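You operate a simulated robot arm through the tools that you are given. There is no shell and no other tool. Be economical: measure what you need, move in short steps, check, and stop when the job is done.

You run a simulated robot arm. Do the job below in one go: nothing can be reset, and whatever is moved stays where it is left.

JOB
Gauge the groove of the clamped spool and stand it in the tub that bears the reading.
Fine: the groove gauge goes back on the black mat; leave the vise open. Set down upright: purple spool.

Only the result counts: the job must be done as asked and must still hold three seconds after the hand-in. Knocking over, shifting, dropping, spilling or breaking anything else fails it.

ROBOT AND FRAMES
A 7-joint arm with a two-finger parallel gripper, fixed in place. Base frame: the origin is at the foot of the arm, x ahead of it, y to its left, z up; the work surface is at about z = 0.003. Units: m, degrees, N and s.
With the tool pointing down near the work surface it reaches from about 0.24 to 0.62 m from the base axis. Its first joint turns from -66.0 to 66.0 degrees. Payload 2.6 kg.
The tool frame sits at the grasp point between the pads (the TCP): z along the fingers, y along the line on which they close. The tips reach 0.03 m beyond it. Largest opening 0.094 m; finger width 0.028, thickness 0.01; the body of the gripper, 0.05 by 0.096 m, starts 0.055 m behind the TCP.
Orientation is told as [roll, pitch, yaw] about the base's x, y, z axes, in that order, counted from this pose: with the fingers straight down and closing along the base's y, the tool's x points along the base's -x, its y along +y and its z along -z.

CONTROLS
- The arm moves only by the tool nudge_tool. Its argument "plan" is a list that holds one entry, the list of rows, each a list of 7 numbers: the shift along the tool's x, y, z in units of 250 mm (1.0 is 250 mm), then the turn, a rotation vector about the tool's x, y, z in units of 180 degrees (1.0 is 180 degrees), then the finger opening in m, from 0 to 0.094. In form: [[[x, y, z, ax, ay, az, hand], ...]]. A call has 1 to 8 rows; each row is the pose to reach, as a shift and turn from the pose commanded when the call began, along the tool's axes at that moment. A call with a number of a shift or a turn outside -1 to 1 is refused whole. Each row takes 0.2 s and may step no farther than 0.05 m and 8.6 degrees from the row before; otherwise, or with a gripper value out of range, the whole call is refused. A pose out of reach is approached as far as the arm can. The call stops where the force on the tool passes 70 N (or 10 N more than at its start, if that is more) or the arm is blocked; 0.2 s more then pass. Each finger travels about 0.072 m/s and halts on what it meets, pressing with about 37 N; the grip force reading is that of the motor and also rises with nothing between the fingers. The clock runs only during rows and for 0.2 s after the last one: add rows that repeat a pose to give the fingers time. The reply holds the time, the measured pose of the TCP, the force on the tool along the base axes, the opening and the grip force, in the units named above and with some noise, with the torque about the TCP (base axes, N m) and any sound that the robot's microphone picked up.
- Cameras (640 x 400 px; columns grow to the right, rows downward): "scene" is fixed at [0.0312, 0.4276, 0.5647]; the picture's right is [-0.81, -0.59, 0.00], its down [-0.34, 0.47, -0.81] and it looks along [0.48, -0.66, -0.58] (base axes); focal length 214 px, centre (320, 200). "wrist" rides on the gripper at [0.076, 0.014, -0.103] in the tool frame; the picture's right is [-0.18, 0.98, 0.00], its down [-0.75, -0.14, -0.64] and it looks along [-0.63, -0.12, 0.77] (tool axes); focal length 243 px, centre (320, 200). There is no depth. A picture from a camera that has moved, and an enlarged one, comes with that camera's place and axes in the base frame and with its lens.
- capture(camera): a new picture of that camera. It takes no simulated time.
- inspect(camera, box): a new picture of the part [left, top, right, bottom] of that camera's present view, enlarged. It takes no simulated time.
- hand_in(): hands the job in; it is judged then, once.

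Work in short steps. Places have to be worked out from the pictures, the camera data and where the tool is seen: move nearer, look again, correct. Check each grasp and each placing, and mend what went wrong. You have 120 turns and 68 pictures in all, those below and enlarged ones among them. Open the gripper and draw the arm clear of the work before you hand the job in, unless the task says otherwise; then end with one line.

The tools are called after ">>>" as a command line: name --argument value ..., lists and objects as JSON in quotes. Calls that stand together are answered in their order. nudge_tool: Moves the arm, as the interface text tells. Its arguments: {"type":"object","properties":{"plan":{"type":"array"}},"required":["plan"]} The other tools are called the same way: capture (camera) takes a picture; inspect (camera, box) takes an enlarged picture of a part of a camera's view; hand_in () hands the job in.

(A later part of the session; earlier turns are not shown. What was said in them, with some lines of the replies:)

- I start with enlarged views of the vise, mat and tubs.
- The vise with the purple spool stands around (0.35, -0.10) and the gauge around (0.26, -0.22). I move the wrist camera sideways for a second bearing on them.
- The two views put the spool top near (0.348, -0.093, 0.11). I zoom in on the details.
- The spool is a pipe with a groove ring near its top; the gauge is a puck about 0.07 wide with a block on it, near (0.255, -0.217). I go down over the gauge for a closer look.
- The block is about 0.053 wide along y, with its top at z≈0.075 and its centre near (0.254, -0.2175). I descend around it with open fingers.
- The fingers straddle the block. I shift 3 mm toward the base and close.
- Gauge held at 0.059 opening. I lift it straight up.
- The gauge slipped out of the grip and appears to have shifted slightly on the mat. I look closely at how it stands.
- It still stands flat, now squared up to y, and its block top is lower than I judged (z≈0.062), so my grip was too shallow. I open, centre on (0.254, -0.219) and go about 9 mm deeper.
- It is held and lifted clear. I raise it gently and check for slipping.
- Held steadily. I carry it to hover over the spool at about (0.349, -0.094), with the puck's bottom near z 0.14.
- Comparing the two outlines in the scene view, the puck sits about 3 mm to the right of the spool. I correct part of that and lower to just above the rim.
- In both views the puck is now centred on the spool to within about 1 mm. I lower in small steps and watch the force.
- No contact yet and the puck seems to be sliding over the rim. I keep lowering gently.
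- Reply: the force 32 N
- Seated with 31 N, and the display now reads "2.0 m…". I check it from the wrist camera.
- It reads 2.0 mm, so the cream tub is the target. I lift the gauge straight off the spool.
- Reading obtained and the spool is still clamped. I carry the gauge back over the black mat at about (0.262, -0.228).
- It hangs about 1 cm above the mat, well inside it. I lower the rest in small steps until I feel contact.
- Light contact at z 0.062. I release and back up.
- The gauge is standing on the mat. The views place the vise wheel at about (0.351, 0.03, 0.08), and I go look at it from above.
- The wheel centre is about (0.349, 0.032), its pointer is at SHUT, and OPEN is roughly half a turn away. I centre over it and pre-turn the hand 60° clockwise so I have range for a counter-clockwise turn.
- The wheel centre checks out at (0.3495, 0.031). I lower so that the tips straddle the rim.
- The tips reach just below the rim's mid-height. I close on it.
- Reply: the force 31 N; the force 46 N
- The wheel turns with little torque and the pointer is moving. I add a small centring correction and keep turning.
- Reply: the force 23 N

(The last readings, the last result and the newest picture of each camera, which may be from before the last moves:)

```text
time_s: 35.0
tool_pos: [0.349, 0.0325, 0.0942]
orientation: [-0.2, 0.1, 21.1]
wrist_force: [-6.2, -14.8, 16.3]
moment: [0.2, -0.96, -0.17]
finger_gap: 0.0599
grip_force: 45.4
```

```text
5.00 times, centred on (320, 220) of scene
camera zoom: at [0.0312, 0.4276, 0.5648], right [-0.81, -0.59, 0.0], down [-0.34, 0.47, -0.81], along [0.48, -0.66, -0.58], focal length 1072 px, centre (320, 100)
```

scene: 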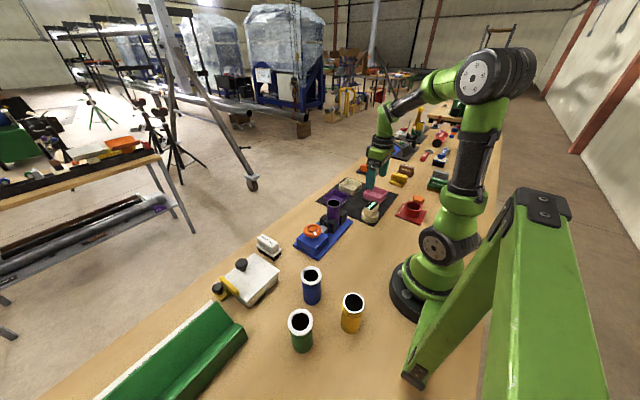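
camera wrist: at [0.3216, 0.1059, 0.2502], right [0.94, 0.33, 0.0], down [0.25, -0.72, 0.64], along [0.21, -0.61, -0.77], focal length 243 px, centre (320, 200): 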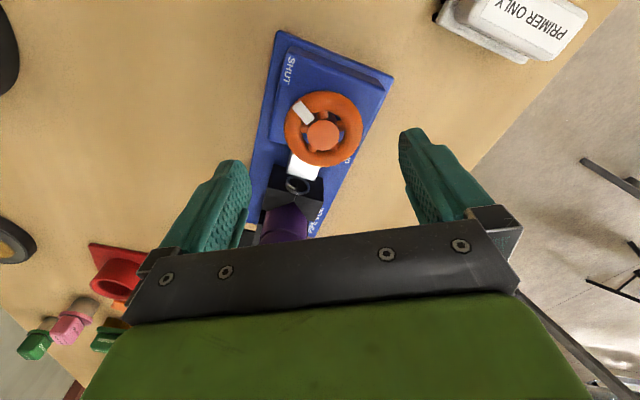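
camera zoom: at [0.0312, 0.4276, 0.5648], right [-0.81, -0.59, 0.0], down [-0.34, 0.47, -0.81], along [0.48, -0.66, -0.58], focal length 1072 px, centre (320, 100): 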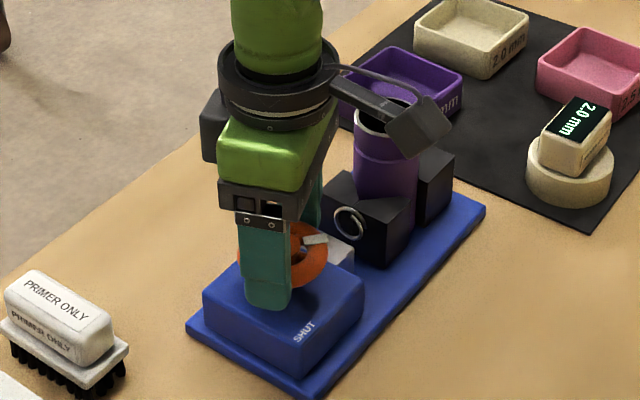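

>>> nudge_tool --plan '[[[0, 0.002, 0, 0, 0, -0.045, 0.04], [0, 0.002, 0, 0, 0, -0.09, 0.04], [0, 0.002, 0, 0, 0, -0.135, 0.04], [0, 0.002, 0, 0, 0, -0.18, 0.04], [0, 0.002, 0, 0, 0, -0.225, 0.04], [0, 0.002, 0, 0, 0, -0.27, 0.04], [0, 0.002, 0, 0, 0, -0.315, 0.04]]]'

>>> inspect --camera "scene" --box '[280, 180, 360, 260]'

```text
time_s: 36.6
tool_pos: [0.3492, 0.031, 0.0933]
orientation: [-0.2, 0.2, 77.7]
wrist_force: [5.6, -28.1, 10.7]
moment: [0.2, -0.41, -0.19]
finger_gap: 0.0595
grip_force: 45.1
```

```text
5.00 times, centred on (320, 220) of scene
camera zoom: at [0.0312, 0.4276, 0.5648], right [-0.81, -0.59, 0.0], down [-0.34, 0.47, -0.81], along [0.48, -0.66, -0.58], focal length 1072 px, centre (320, 100)
```

zoom: 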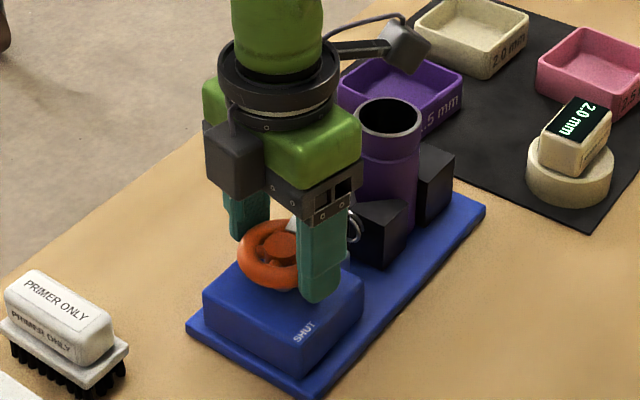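

Turned about 138° in all. I try to carry on the last stretch with the same grip.

>>> nudge_tool --plan '[[[0, 0, 0, 0, 0, -0.045, 0.04], [0, 0, 0, 0, 0, -0.09, 0.04], [0, 0, 0, 0, 0, -0.135, 0.04], [0, 0, 0, 0, 0, -0.18, 0.04], [0, 0, 0, 0, 0, -0.21, 0.04]]]'

>>> inspect --camera "scene" --box '[280, 180, 360, 260]'

```text
time_s: 37.8
tool_pos: [0.35, 0.0315, 0.0928]
orientation: [-0.1, 0.3, 115.5]
wrist_force: [17.6, -26.1, 2.2]
moment: [-0.46, -0.47, -0.14]
finger_gap: 0.0598
grip_force: 45.6
```

```text
5.00 times, centred on (320, 220) of scene
camera zoom: at [0.0312, 0.4276, 0.5647], right [-0.81, -0.59, 0.0], down [-0.34, 0.47, -0.81], along [0.48, -0.66, -0.58], focal length 1072 px, centre (320, 100)
```

zoom: 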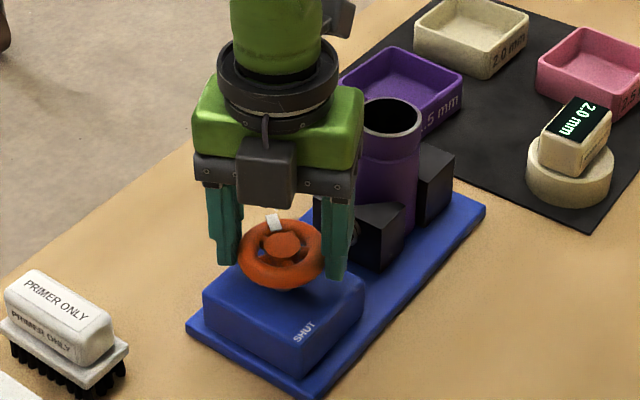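

Now about 175° turned, with the pointer nearly opposite its start. I feel for the end stop with a few more degrees.

>>> nudge_tool --plan '[[[0, 0, 0, 0, 0, -0.02, 0.04], [0, 0, 0, 0, 0, -0.04, 0.04], [0, 0, 0, 0, 0, -0.06, 0.04]]]'

>>> capture --camera "wrist"

```text
time_s: 38.6
tool_pos: [0.3487, 0.0338, 0.0933]
orientation: [0.1, 0.1, 126.4]
wrist_force: [13.3, -17.7, 1.1]
moment: [-0.85, -0.92, -0.15]
finger_gap: 0.0592
grip_force: 45.0
```

```text
23 pictures are left
camera wrist: at [0.3827, -0.0359, 0.1967], right [-0.9, -0.44, 0.0], down [-0.34, 0.69, 0.64], along [-0.28, 0.58, -0.77], focal length 243 px, centre (320, 200)
```

wrist: 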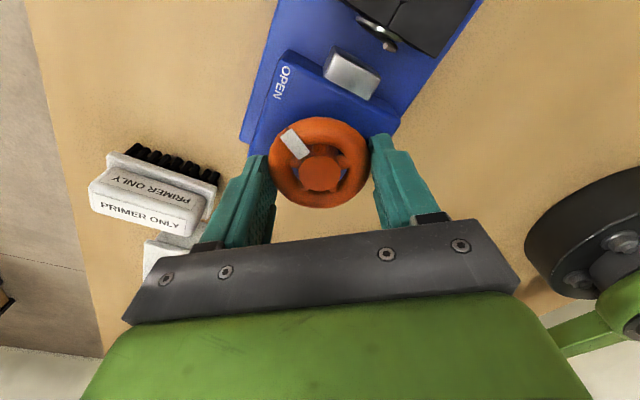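

Turned about 186° with only friction torque, and the pointer is at OPEN. I release, rise and check the jaws.

>>> nudge_tool --plan '[[[0, 0, 0, 0, 0, -0.06, 0.07], [0, 0, 0, 0, 0, -0.06, 0.094], [0, 0, 0, 0, 0, -0.06, 0.094], [0, 0, -0.15, 0, 0, -0.06, 0.094], [0, 0, -0.3, 0, 0, -0.06, 0.094], [0, 0, -0.45, 0, 0, -0.06, 0.094], [0, 0, -0.55, 0, 0, -0.06, 0.094]]]'

>>> inspect --camera "scene" --box '[280, 180, 360, 260]'

```text
refused: row 1 steps farther than a row can; nothing moved
```

```text
5.00 times, centred on (320, 220) of scene
camera zoom: at [0.0312, 0.4276, 0.5647], right [-0.81, -0.59, 0.0], down [-0.34, 0.47, -0.81], along [0.48, -0.66, -0.58], focal length 1072 px, centre (320, 100)
```

zoom: 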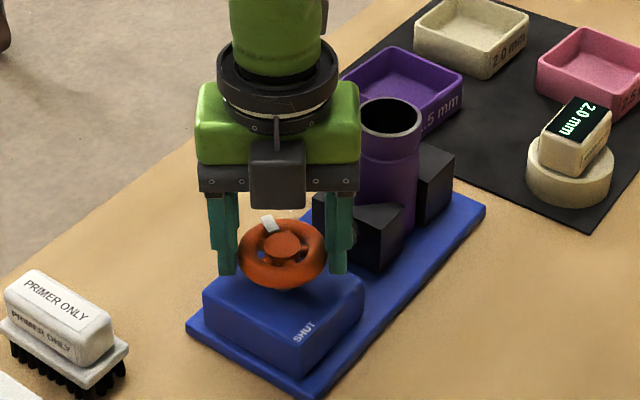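

The turn offset is relative to the new start, so I resend with no turn.

>>> nudge_tool --plan '[[[0, 0, 0, 0, 0, 0, 0.07], [0, 0, 0, 0, 0, 0, 0.094], [0, 0, 0, 0, 0, 0, 0.094], [0, 0, -0.15, 0, 0, 0, 0.094], [0, 0, -0.3, 0, 0, 0.045, 0.094], [0, 0, -0.45, 0, 0, 0.09, 0.094], [0, 0, -0.55, 0, 0, 0.135, 0.094], [0, 0, -0.55, 0, 0, 0.18, 0.094]]]'

>>> inspect --camera "scene" --box '[280, 180, 360, 260]'

```text
time_s: 40.4
tool_pos: [0.3471, 0.0329, 0.2314]
orientation: [0.0, -0.1, 93.8]
wrist_force: [-0.3, -0.5, 0.3]
moment: [-0.02, 0.0, -0.01]
finger_gap: 0.0942
grip_force: 0.0
```

```text
5.00 times, centred on (320, 220) of scene
camera zoom: at [0.0312, 0.4276, 0.5647], right [-0.81, -0.59, 0.0], down [-0.34, 0.47, -0.81], along [0.48, -0.66, -0.58], focal length 1072 px, centre (320, 100)
```

zoom: 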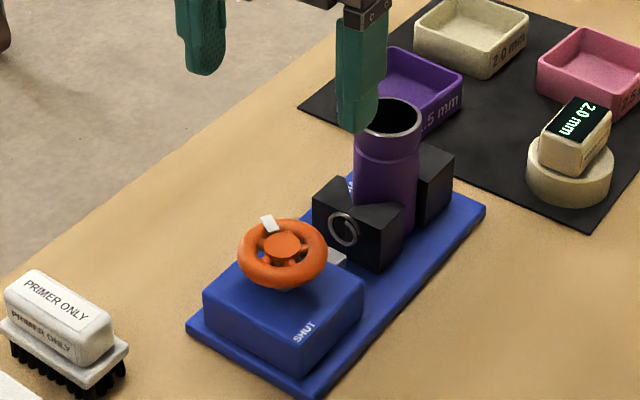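

The jaw has retreated and there is a gap beside the spool, so the vise is open. I turn the hand back to yaw 0 while moving over the spool at (0.351, -0.0915).

>>> nudge_tool --plan '[[[0.06, 0, 0, 0, 0, 0.046, 0.094], [0.13, 0.005, 0, 0, 0, 0.092, 0.094], [0.2, 0.01, 0, 0, 0, 0.138, 0.094], [0.27, 0.012, 0, 0, 0, 0.184, 0.094], [0.34, 0.015, 0, 0, 0, 0.23, 0.094], [0.41, 0.018, 0, 0, 0, 0.276, 0.094], [0.47, 0.02, 0, 0, 0, 0.322, 0.094], [0.498, 0.022, 0, 0, 0, 0.368, 0.094]]]'

>>> nudge_tool --plan '[[[0, 0, 0, 0, 0, 0.046, 0.094], [0, 0, 0, 0, 0, 0.092, 0.094], [0, 0, 0, 0, 0, 0.138, 0.094], [0, 0, 0, 0, 0, 0.1537, 0.094]]]'

>>> capture --camera "wrist"

```text
time_s: 42.2
tool_pos: [0.3515, -0.0903, 0.2299]
orientation: [0.0, 0.0, 27.5]
wrist_force: [0.5, 0.5, -0.5]
moment: [-0.01, 0.01, 0.01]
finger_gap: 0.0941
grip_force: 0.1
```

```text
time_s: 43.2
tool_pos: [0.3514, -0.0906, 0.2309]
orientation: [0.0, 0.1, -0.1]
wrist_force: [-0.3, -0.4, 0.4]
moment: [-0.04, -0.02, -0.01]
finger_gap: 0.094
grip_force: 0.0
```

```text
20 pictures are left
camera wrist: at [0.2755, -0.0758, 0.3338], right [0.19, 0.98, 0.0], down [0.75, -0.14, 0.64], along [0.63, -0.12, -0.77], focal length 243 px, centre (320, 200)
```

wrist: 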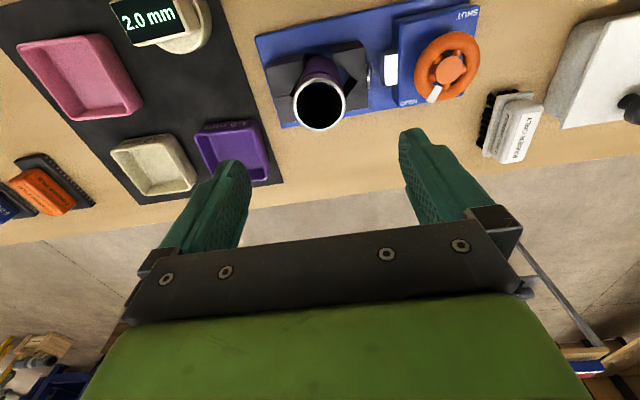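

The spool is still standing upright between the open jaws. I descend around it with the tips staying above the jaws.

>>> nudge_tool --plan '[[[0, -0.003, 0.14, 0, 0, 0, 0.094], [0, -0.003, 0.28, 0, 0, 0, 0.094], [0, -0.003, 0.4, 0, 0, 0, 0.094], [0, -0.003, 0.5, 0, 0, 0, 0.094], [0, -0.003, 0.552, 0, 0, 0, 0.094], [0, -0.003, 0.552, 0, 0, 0, 0.094]]]'

>>> inspect --camera "scene" --box '[290, 160, 370, 240]'

```text
time_s: 44.6
tool_pos: [0.3517, -0.0898, 0.0905]
orientation: [0.0, 0.0, 0.0]
wrist_force: [0.3, 0.2, 0.3]
moment: [0.01, 0.0, -0.03]
finger_gap: 0.0941
grip_force: 0.0
```

```text
5.00 times, centred on (330, 200) of scene
camera zoom: at [0.0312, 0.4276, 0.5647], right [-0.81, -0.59, 0.0], down [-0.34, 0.47, -0.81], along [0.48, -0.66, -0.58], focal length 1072 px, centre (270, 200)
```

zoom: 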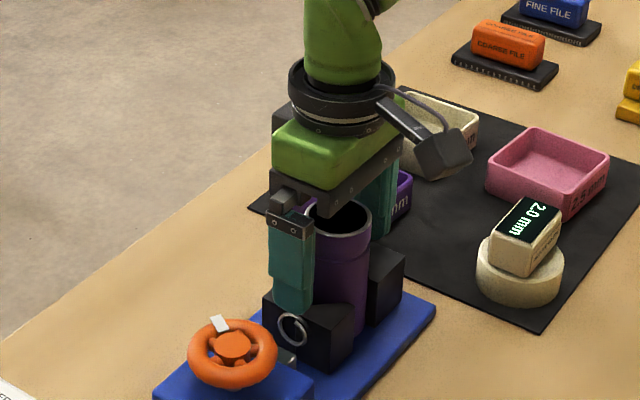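

>>> nudge_tool --plan '[[[0, 0, 0, 0, 0, 0, 0.075], [0, 0, 0, 0, 0, 0, 0.05], [0, 0, 0, 0, 0, 0, 0.03], [0, 0, 0, 0, 0, 0, 0.03], [0, 0, 0, 0, 0, 0, 0.03]]]'

>>> nudge_tool --plan '[[[0, 0, -0.02, 0, 0, 0, 0.03], [0, 0, -0.06, 0, 0, 0, 0.03], [0, 0, -0.12, 0, 0, 0, 0.03], [0, 0, -0.12, 0, 0, 0, 0.03]]]'

>>> inspect --camera "scene" --box '[290, 160, 370, 240]'

```text
time_s: 45.8
tool_pos: [0.3515, -0.0907, 0.0923]
orientation: [-0.1, 0.0, 0.1]
wrist_force: [-1.6, -1.0, 1.6]
moment: [-0.02, 0.04, 0.0]
finger_gap: 0.0475
grip_force: 36.7
```

```text
time_s: 46.8
tool_pos: [0.3524, -0.0899, 0.1223]
orientation: [0.2, 0.1, 0.0]
wrist_force: [-4.5, 5.0, -5.3]
moment: [0.37, 0.3, -0.05]
finger_gap: 0.0467
grip_force: 36.8
```

```text
5.00 times, centred on (330, 200) of scene
camera zoom: at [0.0313, 0.4276, 0.5647], right [-0.81, -0.59, 0.0], down [-0.34, 0.47, -0.81], along [0.48, -0.66, -0.58], focal length 1072 px, centre (270, 200)
```

zoom: 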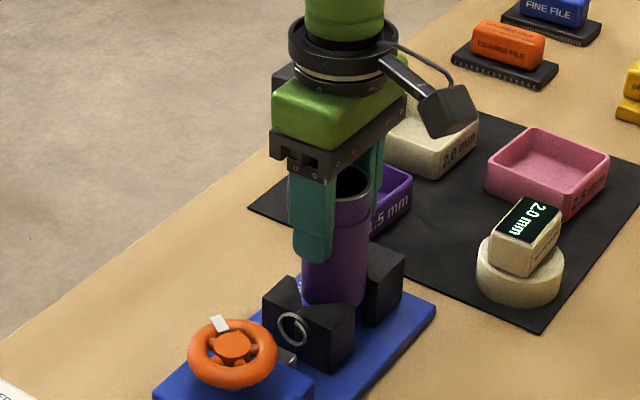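

The spool rises with the hand, with slight rubbing in the jaws. I keep lifting clear.

>>> nudge_tool --plan '[[[0, 0, -0.05, 0, 0, 0, 0.03], [0, 0, -0.1, 0, 0, 0, 0.03], [0, 0, -0.18, 0, 0, 0, 0.03], [0, 0, -0.26, 0, 0, 0, 0.03], [0, 0, -0.34, 0, 0, 0, 0.03], [0, 0, -0.42, 0, 0, 0, 0.03], [0, 0, -0.46, 0, 0, 0, 0.03], [0, 0, -0.46, 0, 0, 0, 0.03]]]'

>>> capture --camera "scene"

>>> capture --camera "wrist"

```text
time_s: 48.6
tool_pos: [0.3531, -0.0912, 0.2377]
orientation: [0.0, 0.0, 0.0]
wrist_force: [0.4, -0.1, -2.8]
moment: [-0.01, 0.02, 0.02]
finger_gap: 0.0465
grip_force: 37.0
```

```text
17 pictures are left
```

scene: 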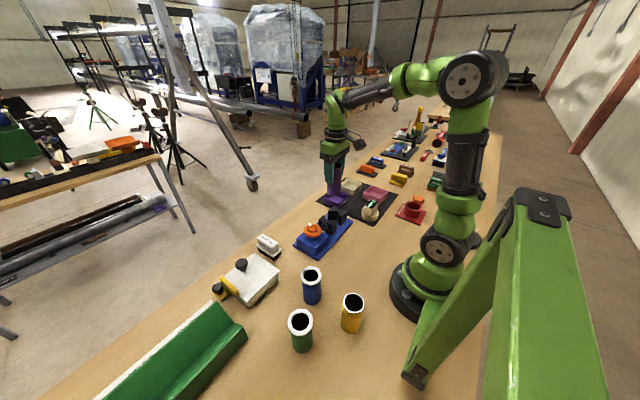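

```text
16 pictures are left
camera wrist: at [0.2766, -0.0768, 0.3405], right [0.18, 0.98, 0.0], down [0.75, -0.14, 0.64], along [0.63, -0.12, -0.77], focal length 243 px, centre (320, 200)
```

wrist: 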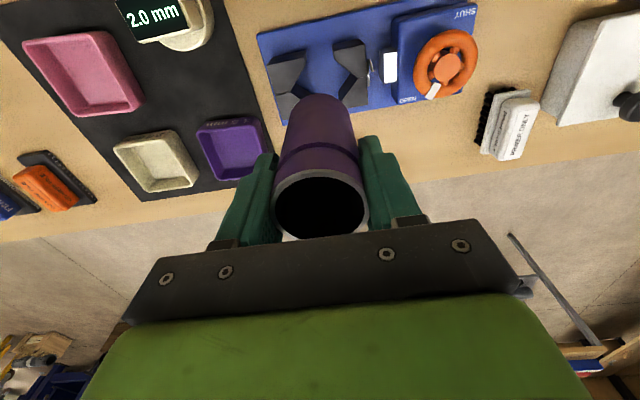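

The spool is held upright and the vise is empty and open. I carry the spool toward the cream 2.0 mm tub and look again from near it.

>>> nudge_tool --plan '[[[-0.03, -0.1, 0, 0, 0, 0, 0.03], [-0.07, -0.25, 0, 0, 0, 0, 0.03], [-0.11, -0.4, 0, 0, 0, 0, 0.03], [-0.15, -0.55, 0, 0, 0, 0, 0.03], [-0.18, -0.7, 0, 0, 0, 0, 0.03], [-0.2, -0.79, 0, 0, 0, 0, 0.03], [-0.208, -0.836, 0, 0, 0, 0, 0.03], [-0.208, -0.836, 0, 0, 0, 0, 0.03]]]'

>>> capture --camera "wrist"

>>> inspect --camera "scene" --box '[315, 135, 395, 215]'

```text
time_s: 50.4
tool_pos: [0.4039, -0.2999, 0.2384]
orientation: [-0.1, 0.0, -0.1]
wrist_force: [0.0, 0.0, -2.6]
moment: [-0.02, 0.0, 0.01]
finger_gap: 0.0467
grip_force: 36.7
```

```text
15 pictures are left
camera wrist: at [0.3271, -0.2856, 0.3419], right [0.18, 0.98, 0.0], down [0.75, -0.14, 0.64], along [0.63, -0.12, -0.77], focal length 243 px, centre (320, 200)
```

wrist: 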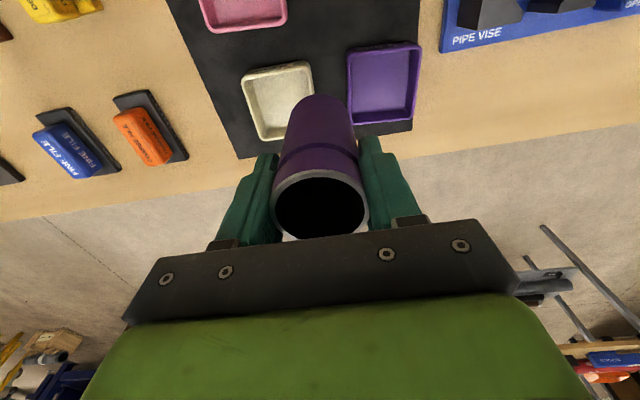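

```text
5.00 times, centred on (355, 175) of scene
camera zoom: at [0.0313, 0.4276, 0.5648], right [-0.81, -0.59, 0.0], down [-0.34, 0.47, -0.81], along [0.48, -0.66, -0.58], focal length 1072 px, centre (145, 325)
```

zoom: 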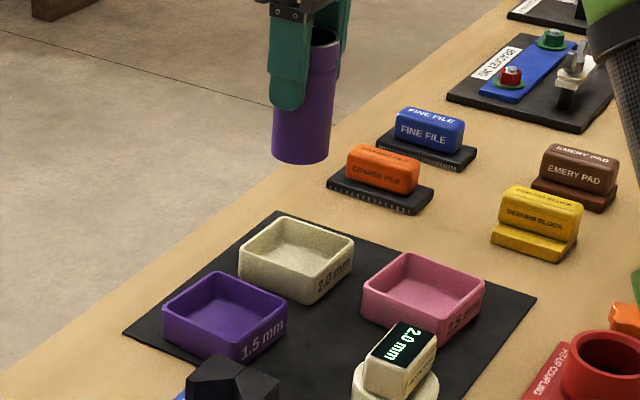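

Combined estimates put the tub centre at about (0.421, -0.351). I move above it and lower partway.

>>> nudge_tool --plan '[[[-0.034, -0.1, 0, 0, 0, 0, 0.03], [-0.068, -0.204, 0, 0, 0, 0, 0.03], [-0.068, -0.204, 0.1, 0, 0, 0, 0.03], [-0.068, -0.204, 0.22, 0, 0, 0, 0.03], [-0.068, -0.204, 0.34, 0, 0, 0, 0.03], [-0.068, -0.204, 0.38, 0, 0, 0, 0.03], [-0.068, -0.204, 0.38, 0, 0, 0, 0.03]]]'

>>> capture --camera "wrist"

>>> inspect --camera "scene" --box '[325, 150, 375, 210]'

```text
time_s: 52.0
tool_pos: [0.4202, -0.3512, 0.1403]
orientation: [0.1, 0.0, 0.1]
wrist_force: [-0.1, 0.6, -3.4]
moment: [-0.02, 0.01, -0.02]
finger_gap: 0.0469
grip_force: 36.8
```

```text
13 pictures are left
camera wrist: at [0.3435, -0.3372, 0.2449], right [0.18, 0.98, 0.0], down [0.75, -0.14, 0.64], along [0.63, -0.12, -0.77], focal length 243 px, centre (320, 200)
```

wrist: 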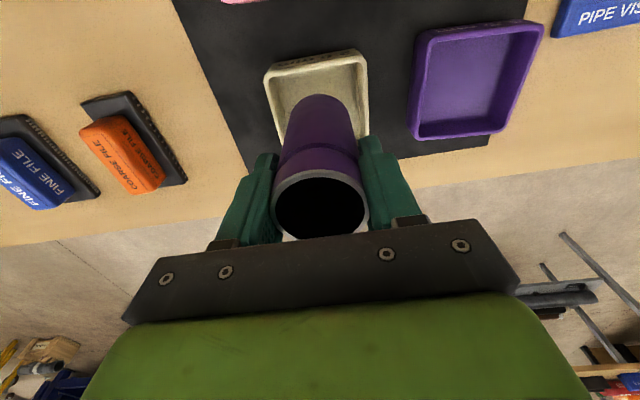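

```text
6.67 times, centred on (350, 180) of scene
camera zoom: at [0.0312, 0.4276, 0.5648], right [-0.81, -0.59, 0.0], down [-0.34, 0.47, -0.81], along [0.48, -0.66, -0.58], focal length 1430 px, centre (120, 333)
```

zoom: 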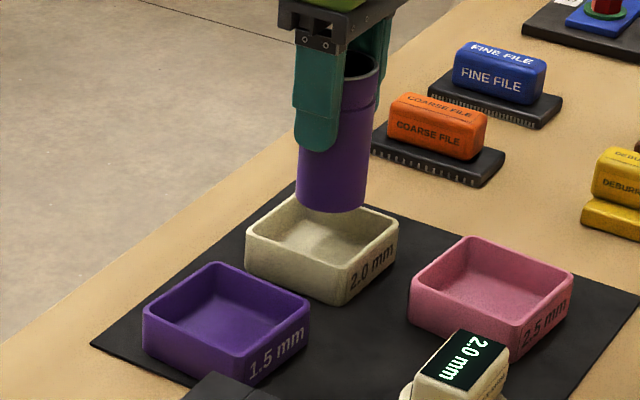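

In the scene view the spool is about 5 mm toward the base from the tub centre, while y is centred. I correct by +6 mm in x and lower to just above the rim.

>>> nudge_tool --plan '[[[-0.024, -0.004, 0.02, 0, 0, 0, 0.03], [-0.024, -0.004, 0.06, 0, 0, 0, 0.03], [-0.024, -0.004, 0.08, 0, 0, 0, 0.03], [-0.024, -0.004, 0.08, 0, 0, 0, 0.03]]]'

>>> inspect --camera "scene" --box '[325, 150, 375, 210]'

>>> inspect --camera "wrist" --box '[230, 20, 410, 160]'

```text
time_s: 53.0
tool_pos: [0.4266, -0.3529, 0.1234]
orientation: [0.0, 0.1, 0.0]
wrist_force: [0.0, -0.7, -2.6]
moment: [0.02, 0.0, -0.01]
finger_gap: 0.0468
grip_force: 37.0
```

```text
6.67 times, centred on (350, 180) of scene
camera zoom: at [0.0313, 0.4276, 0.5648], right [-0.81, -0.59, 0.0], down [-0.34, 0.47, -0.81], along [0.48, -0.66, -0.58], focal length 1430 px, centre (120, 333)
```

zoom: 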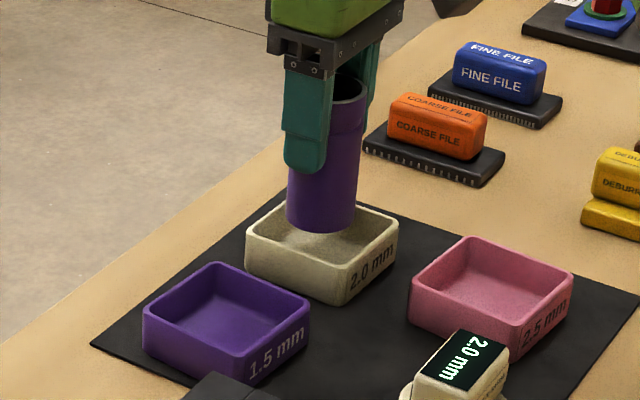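

```text
2.86 times, centred on (320, 90) of wrist
camera zoom: at [0.3508, -0.3386, 0.2254], right [0.18, 0.98, 0.0], down [0.75, -0.14, 0.64], along [0.63, -0.12, -0.77], focal length 693 px, centre (320, 514)
```

zoom: 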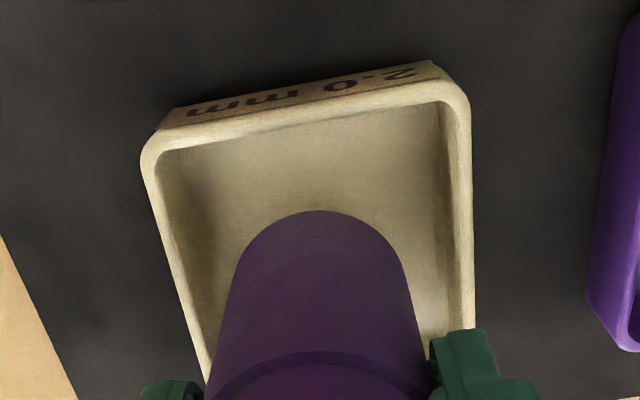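

The spool is centred over the tub in both views. I lower it in.

>>> nudge_tool --plan '[[[0, 0, 0.03, 0, 0, 0, 0.03], [0, 0, 0.06, 0, 0, 0, 0.03], [0, 0, 0.09, 0, 0, 0, 0.03], [0, 0, 0.1, 0, 0, 0, 0.03], [0, 0, 0.108, 0, 0, 0, 0.03], [0, 0, 0.116, 0, 0, 0, 0.03], [0, 0, 0.116, 0, 0, 0, 0.03]]]'

```text
time_s: 54.6
tool_pos: [0.4265, -0.3518, 0.0925]
orientation: [0.1, 0.1, 0.0]
wrist_force: [-0.4, -0.2, -2.9]
moment: [-0.01, 0.02, 0.01]
finger_gap: 0.0469
grip_force: 37.0
```

>>> nudge_tool --plan '[[[0, 0, 0.006, 0, 0, 0, 0.03], [0, 0, 0.012, 0, 0, 0, 0.03], [0, 0, 0.018, 0, 0, 0, 0.03], [0, 0, 0.018, 0, 0, 0, 0.03]]]'

```text
time_s: 55.6
tool_pos: [0.4273, -0.351, 0.0876]
orientation: [0.0, 0.0, 0.0]
wrist_force: [-0.4, 0.1, 0.1]
moment: [0.03, -0.01, 0.0]
finger_gap: 0.0472
grip_force: 37.0
```

The weight has just come off, so I go another millimetre to confirm.

>>> nudge_tool --plan '[[[0, 0, 0.003, 0, 0, 0, 0.03], [0, 0, 0.006, 0, 0, 0, 0.03], [0, 0, 0.006, 0, 0, 0, 0.03]]]'

>>> inspect --camera "scene" --box '[325, 150, 375, 210]'

```text
time_s: 56.4
tool_pos: [0.428, -0.3526, 0.0889]
orientation: [-0.2, -0.2, 0.0]
wrist_force: [-5.6, 5.2, 21.1]
moment: [0.54, 0.1, 0.09]
finger_gap: 0.0469
grip_force: 37.0
```

```text
6.67 times, centred on (350, 180) of scene
camera zoom: at [0.0311, 0.4277, 0.5647], right [-0.81, -0.59, 0.0], down [-0.34, 0.47, -0.81], along [0.48, -0.66, -0.58], focal length 1430 px, centre (120, 333)
```

zoom: 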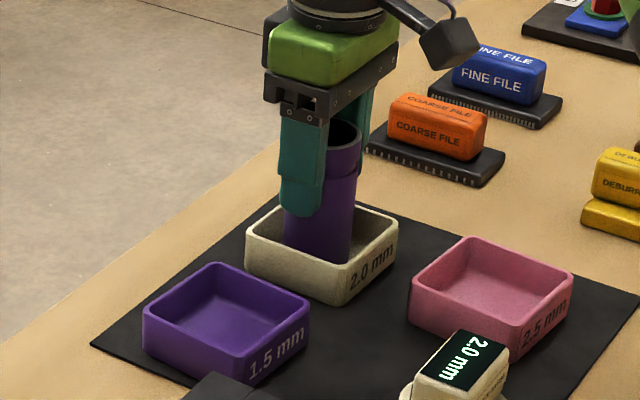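

It stands on the tub floor (21 N) inside the walls. I ease off, open and rise straight up.

>>> nudge_tool --plan '[[[0, 0, -0.006, 0, 0, 0, 0.03], [0, 0, -0.006, 0, 0, 0, 0.055], [0, 0, -0.006, 0, 0, 0, 0.08], [0, 0, -0.006, 0, 0, 0, 0.09], [0, 0, -0.006, 0, 0, 0, 0.09], [0, 0, -0.1, 0, 0, 0, 0.09], [0, 0, -0.25, 0, 0, 0, 0.09], [0, 0, -0.4, 0, 0, 0, 0.09]]]'

>>> nudge_tool --plan '[[[0, 0, -0.15, 0, 0, 0, 0.09], [0.1, 0, -0.25, 0, 0, 0, 0.09], [0.25, 0, -0.3, 0, 0, 0, 0.09], [0.4, 0, -0.3, 0, 0, 0, 0.09], [0.4, 0, -0.3, 0, 0, 0, 0.09]]]'

>>> inspect --camera "scene" --box '[270, 150, 410, 270]'

>>> capture --camera "wrist"

```text
time_s: 58.2
tool_pos: [0.4269, -0.3544, 0.1863]
orientation: [0.0, 0.0, 0.1]
wrist_force: [-0.7, 0.3, -0.6]
moment: [0.04, 0.01, -0.01]
finger_gap: 0.0899
grip_force: 0.0
```

```text
time_s: 59.4
tool_pos: [0.325, -0.3536, 0.2646]
orientation: [0.0, 0.0, 0.0]
wrist_force: [-0.9, 0.0, 0.7]
moment: [0.02, -0.03, 0.02]
finger_gap: 0.09
grip_force: 0.0
```

```text
3.33 times, centred on (340, 210) of scene
camera zoom: at [0.0312, 0.4276, 0.5647], right [-0.81, -0.59, 0.0], down [-0.34, 0.47, -0.81], along [0.48, -0.66, -0.58], focal length 715 px, centre (253, 167)
```

zoom: 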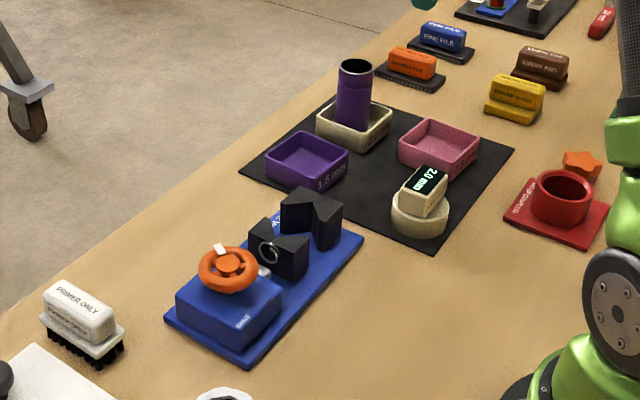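

```text
7 pictures are left
camera wrist: at [0.2488, -0.339, 0.3671], right [0.18, 0.98, 0.0], down [0.75, -0.14, 0.64], along [0.63, -0.12, -0.77], focal length 243 px, centre (320, 200)
```

wrist: 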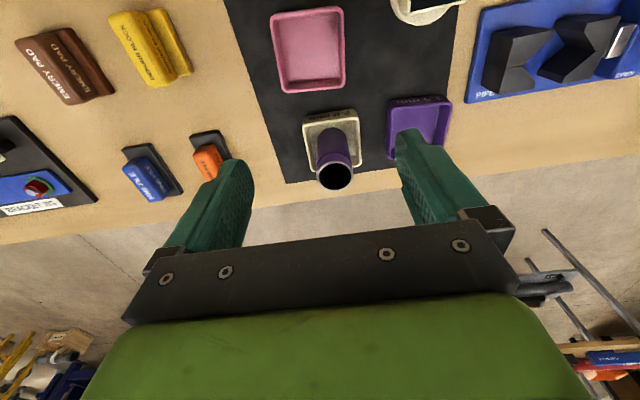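

The spool stands upright in the 2.0 mm tub, the gauge is on the mat, the vise is open, and the arm is clear with its gripper open. I hand in.

>>> hand_in

```text
The job is handed in.
```

The groove gauge read 2.0 mm; the purple spool stands upright in the 2.0 mm tub, the gauge is back on the black mat (it slipped out of my first grip but stayed flat there), and the vise is open.
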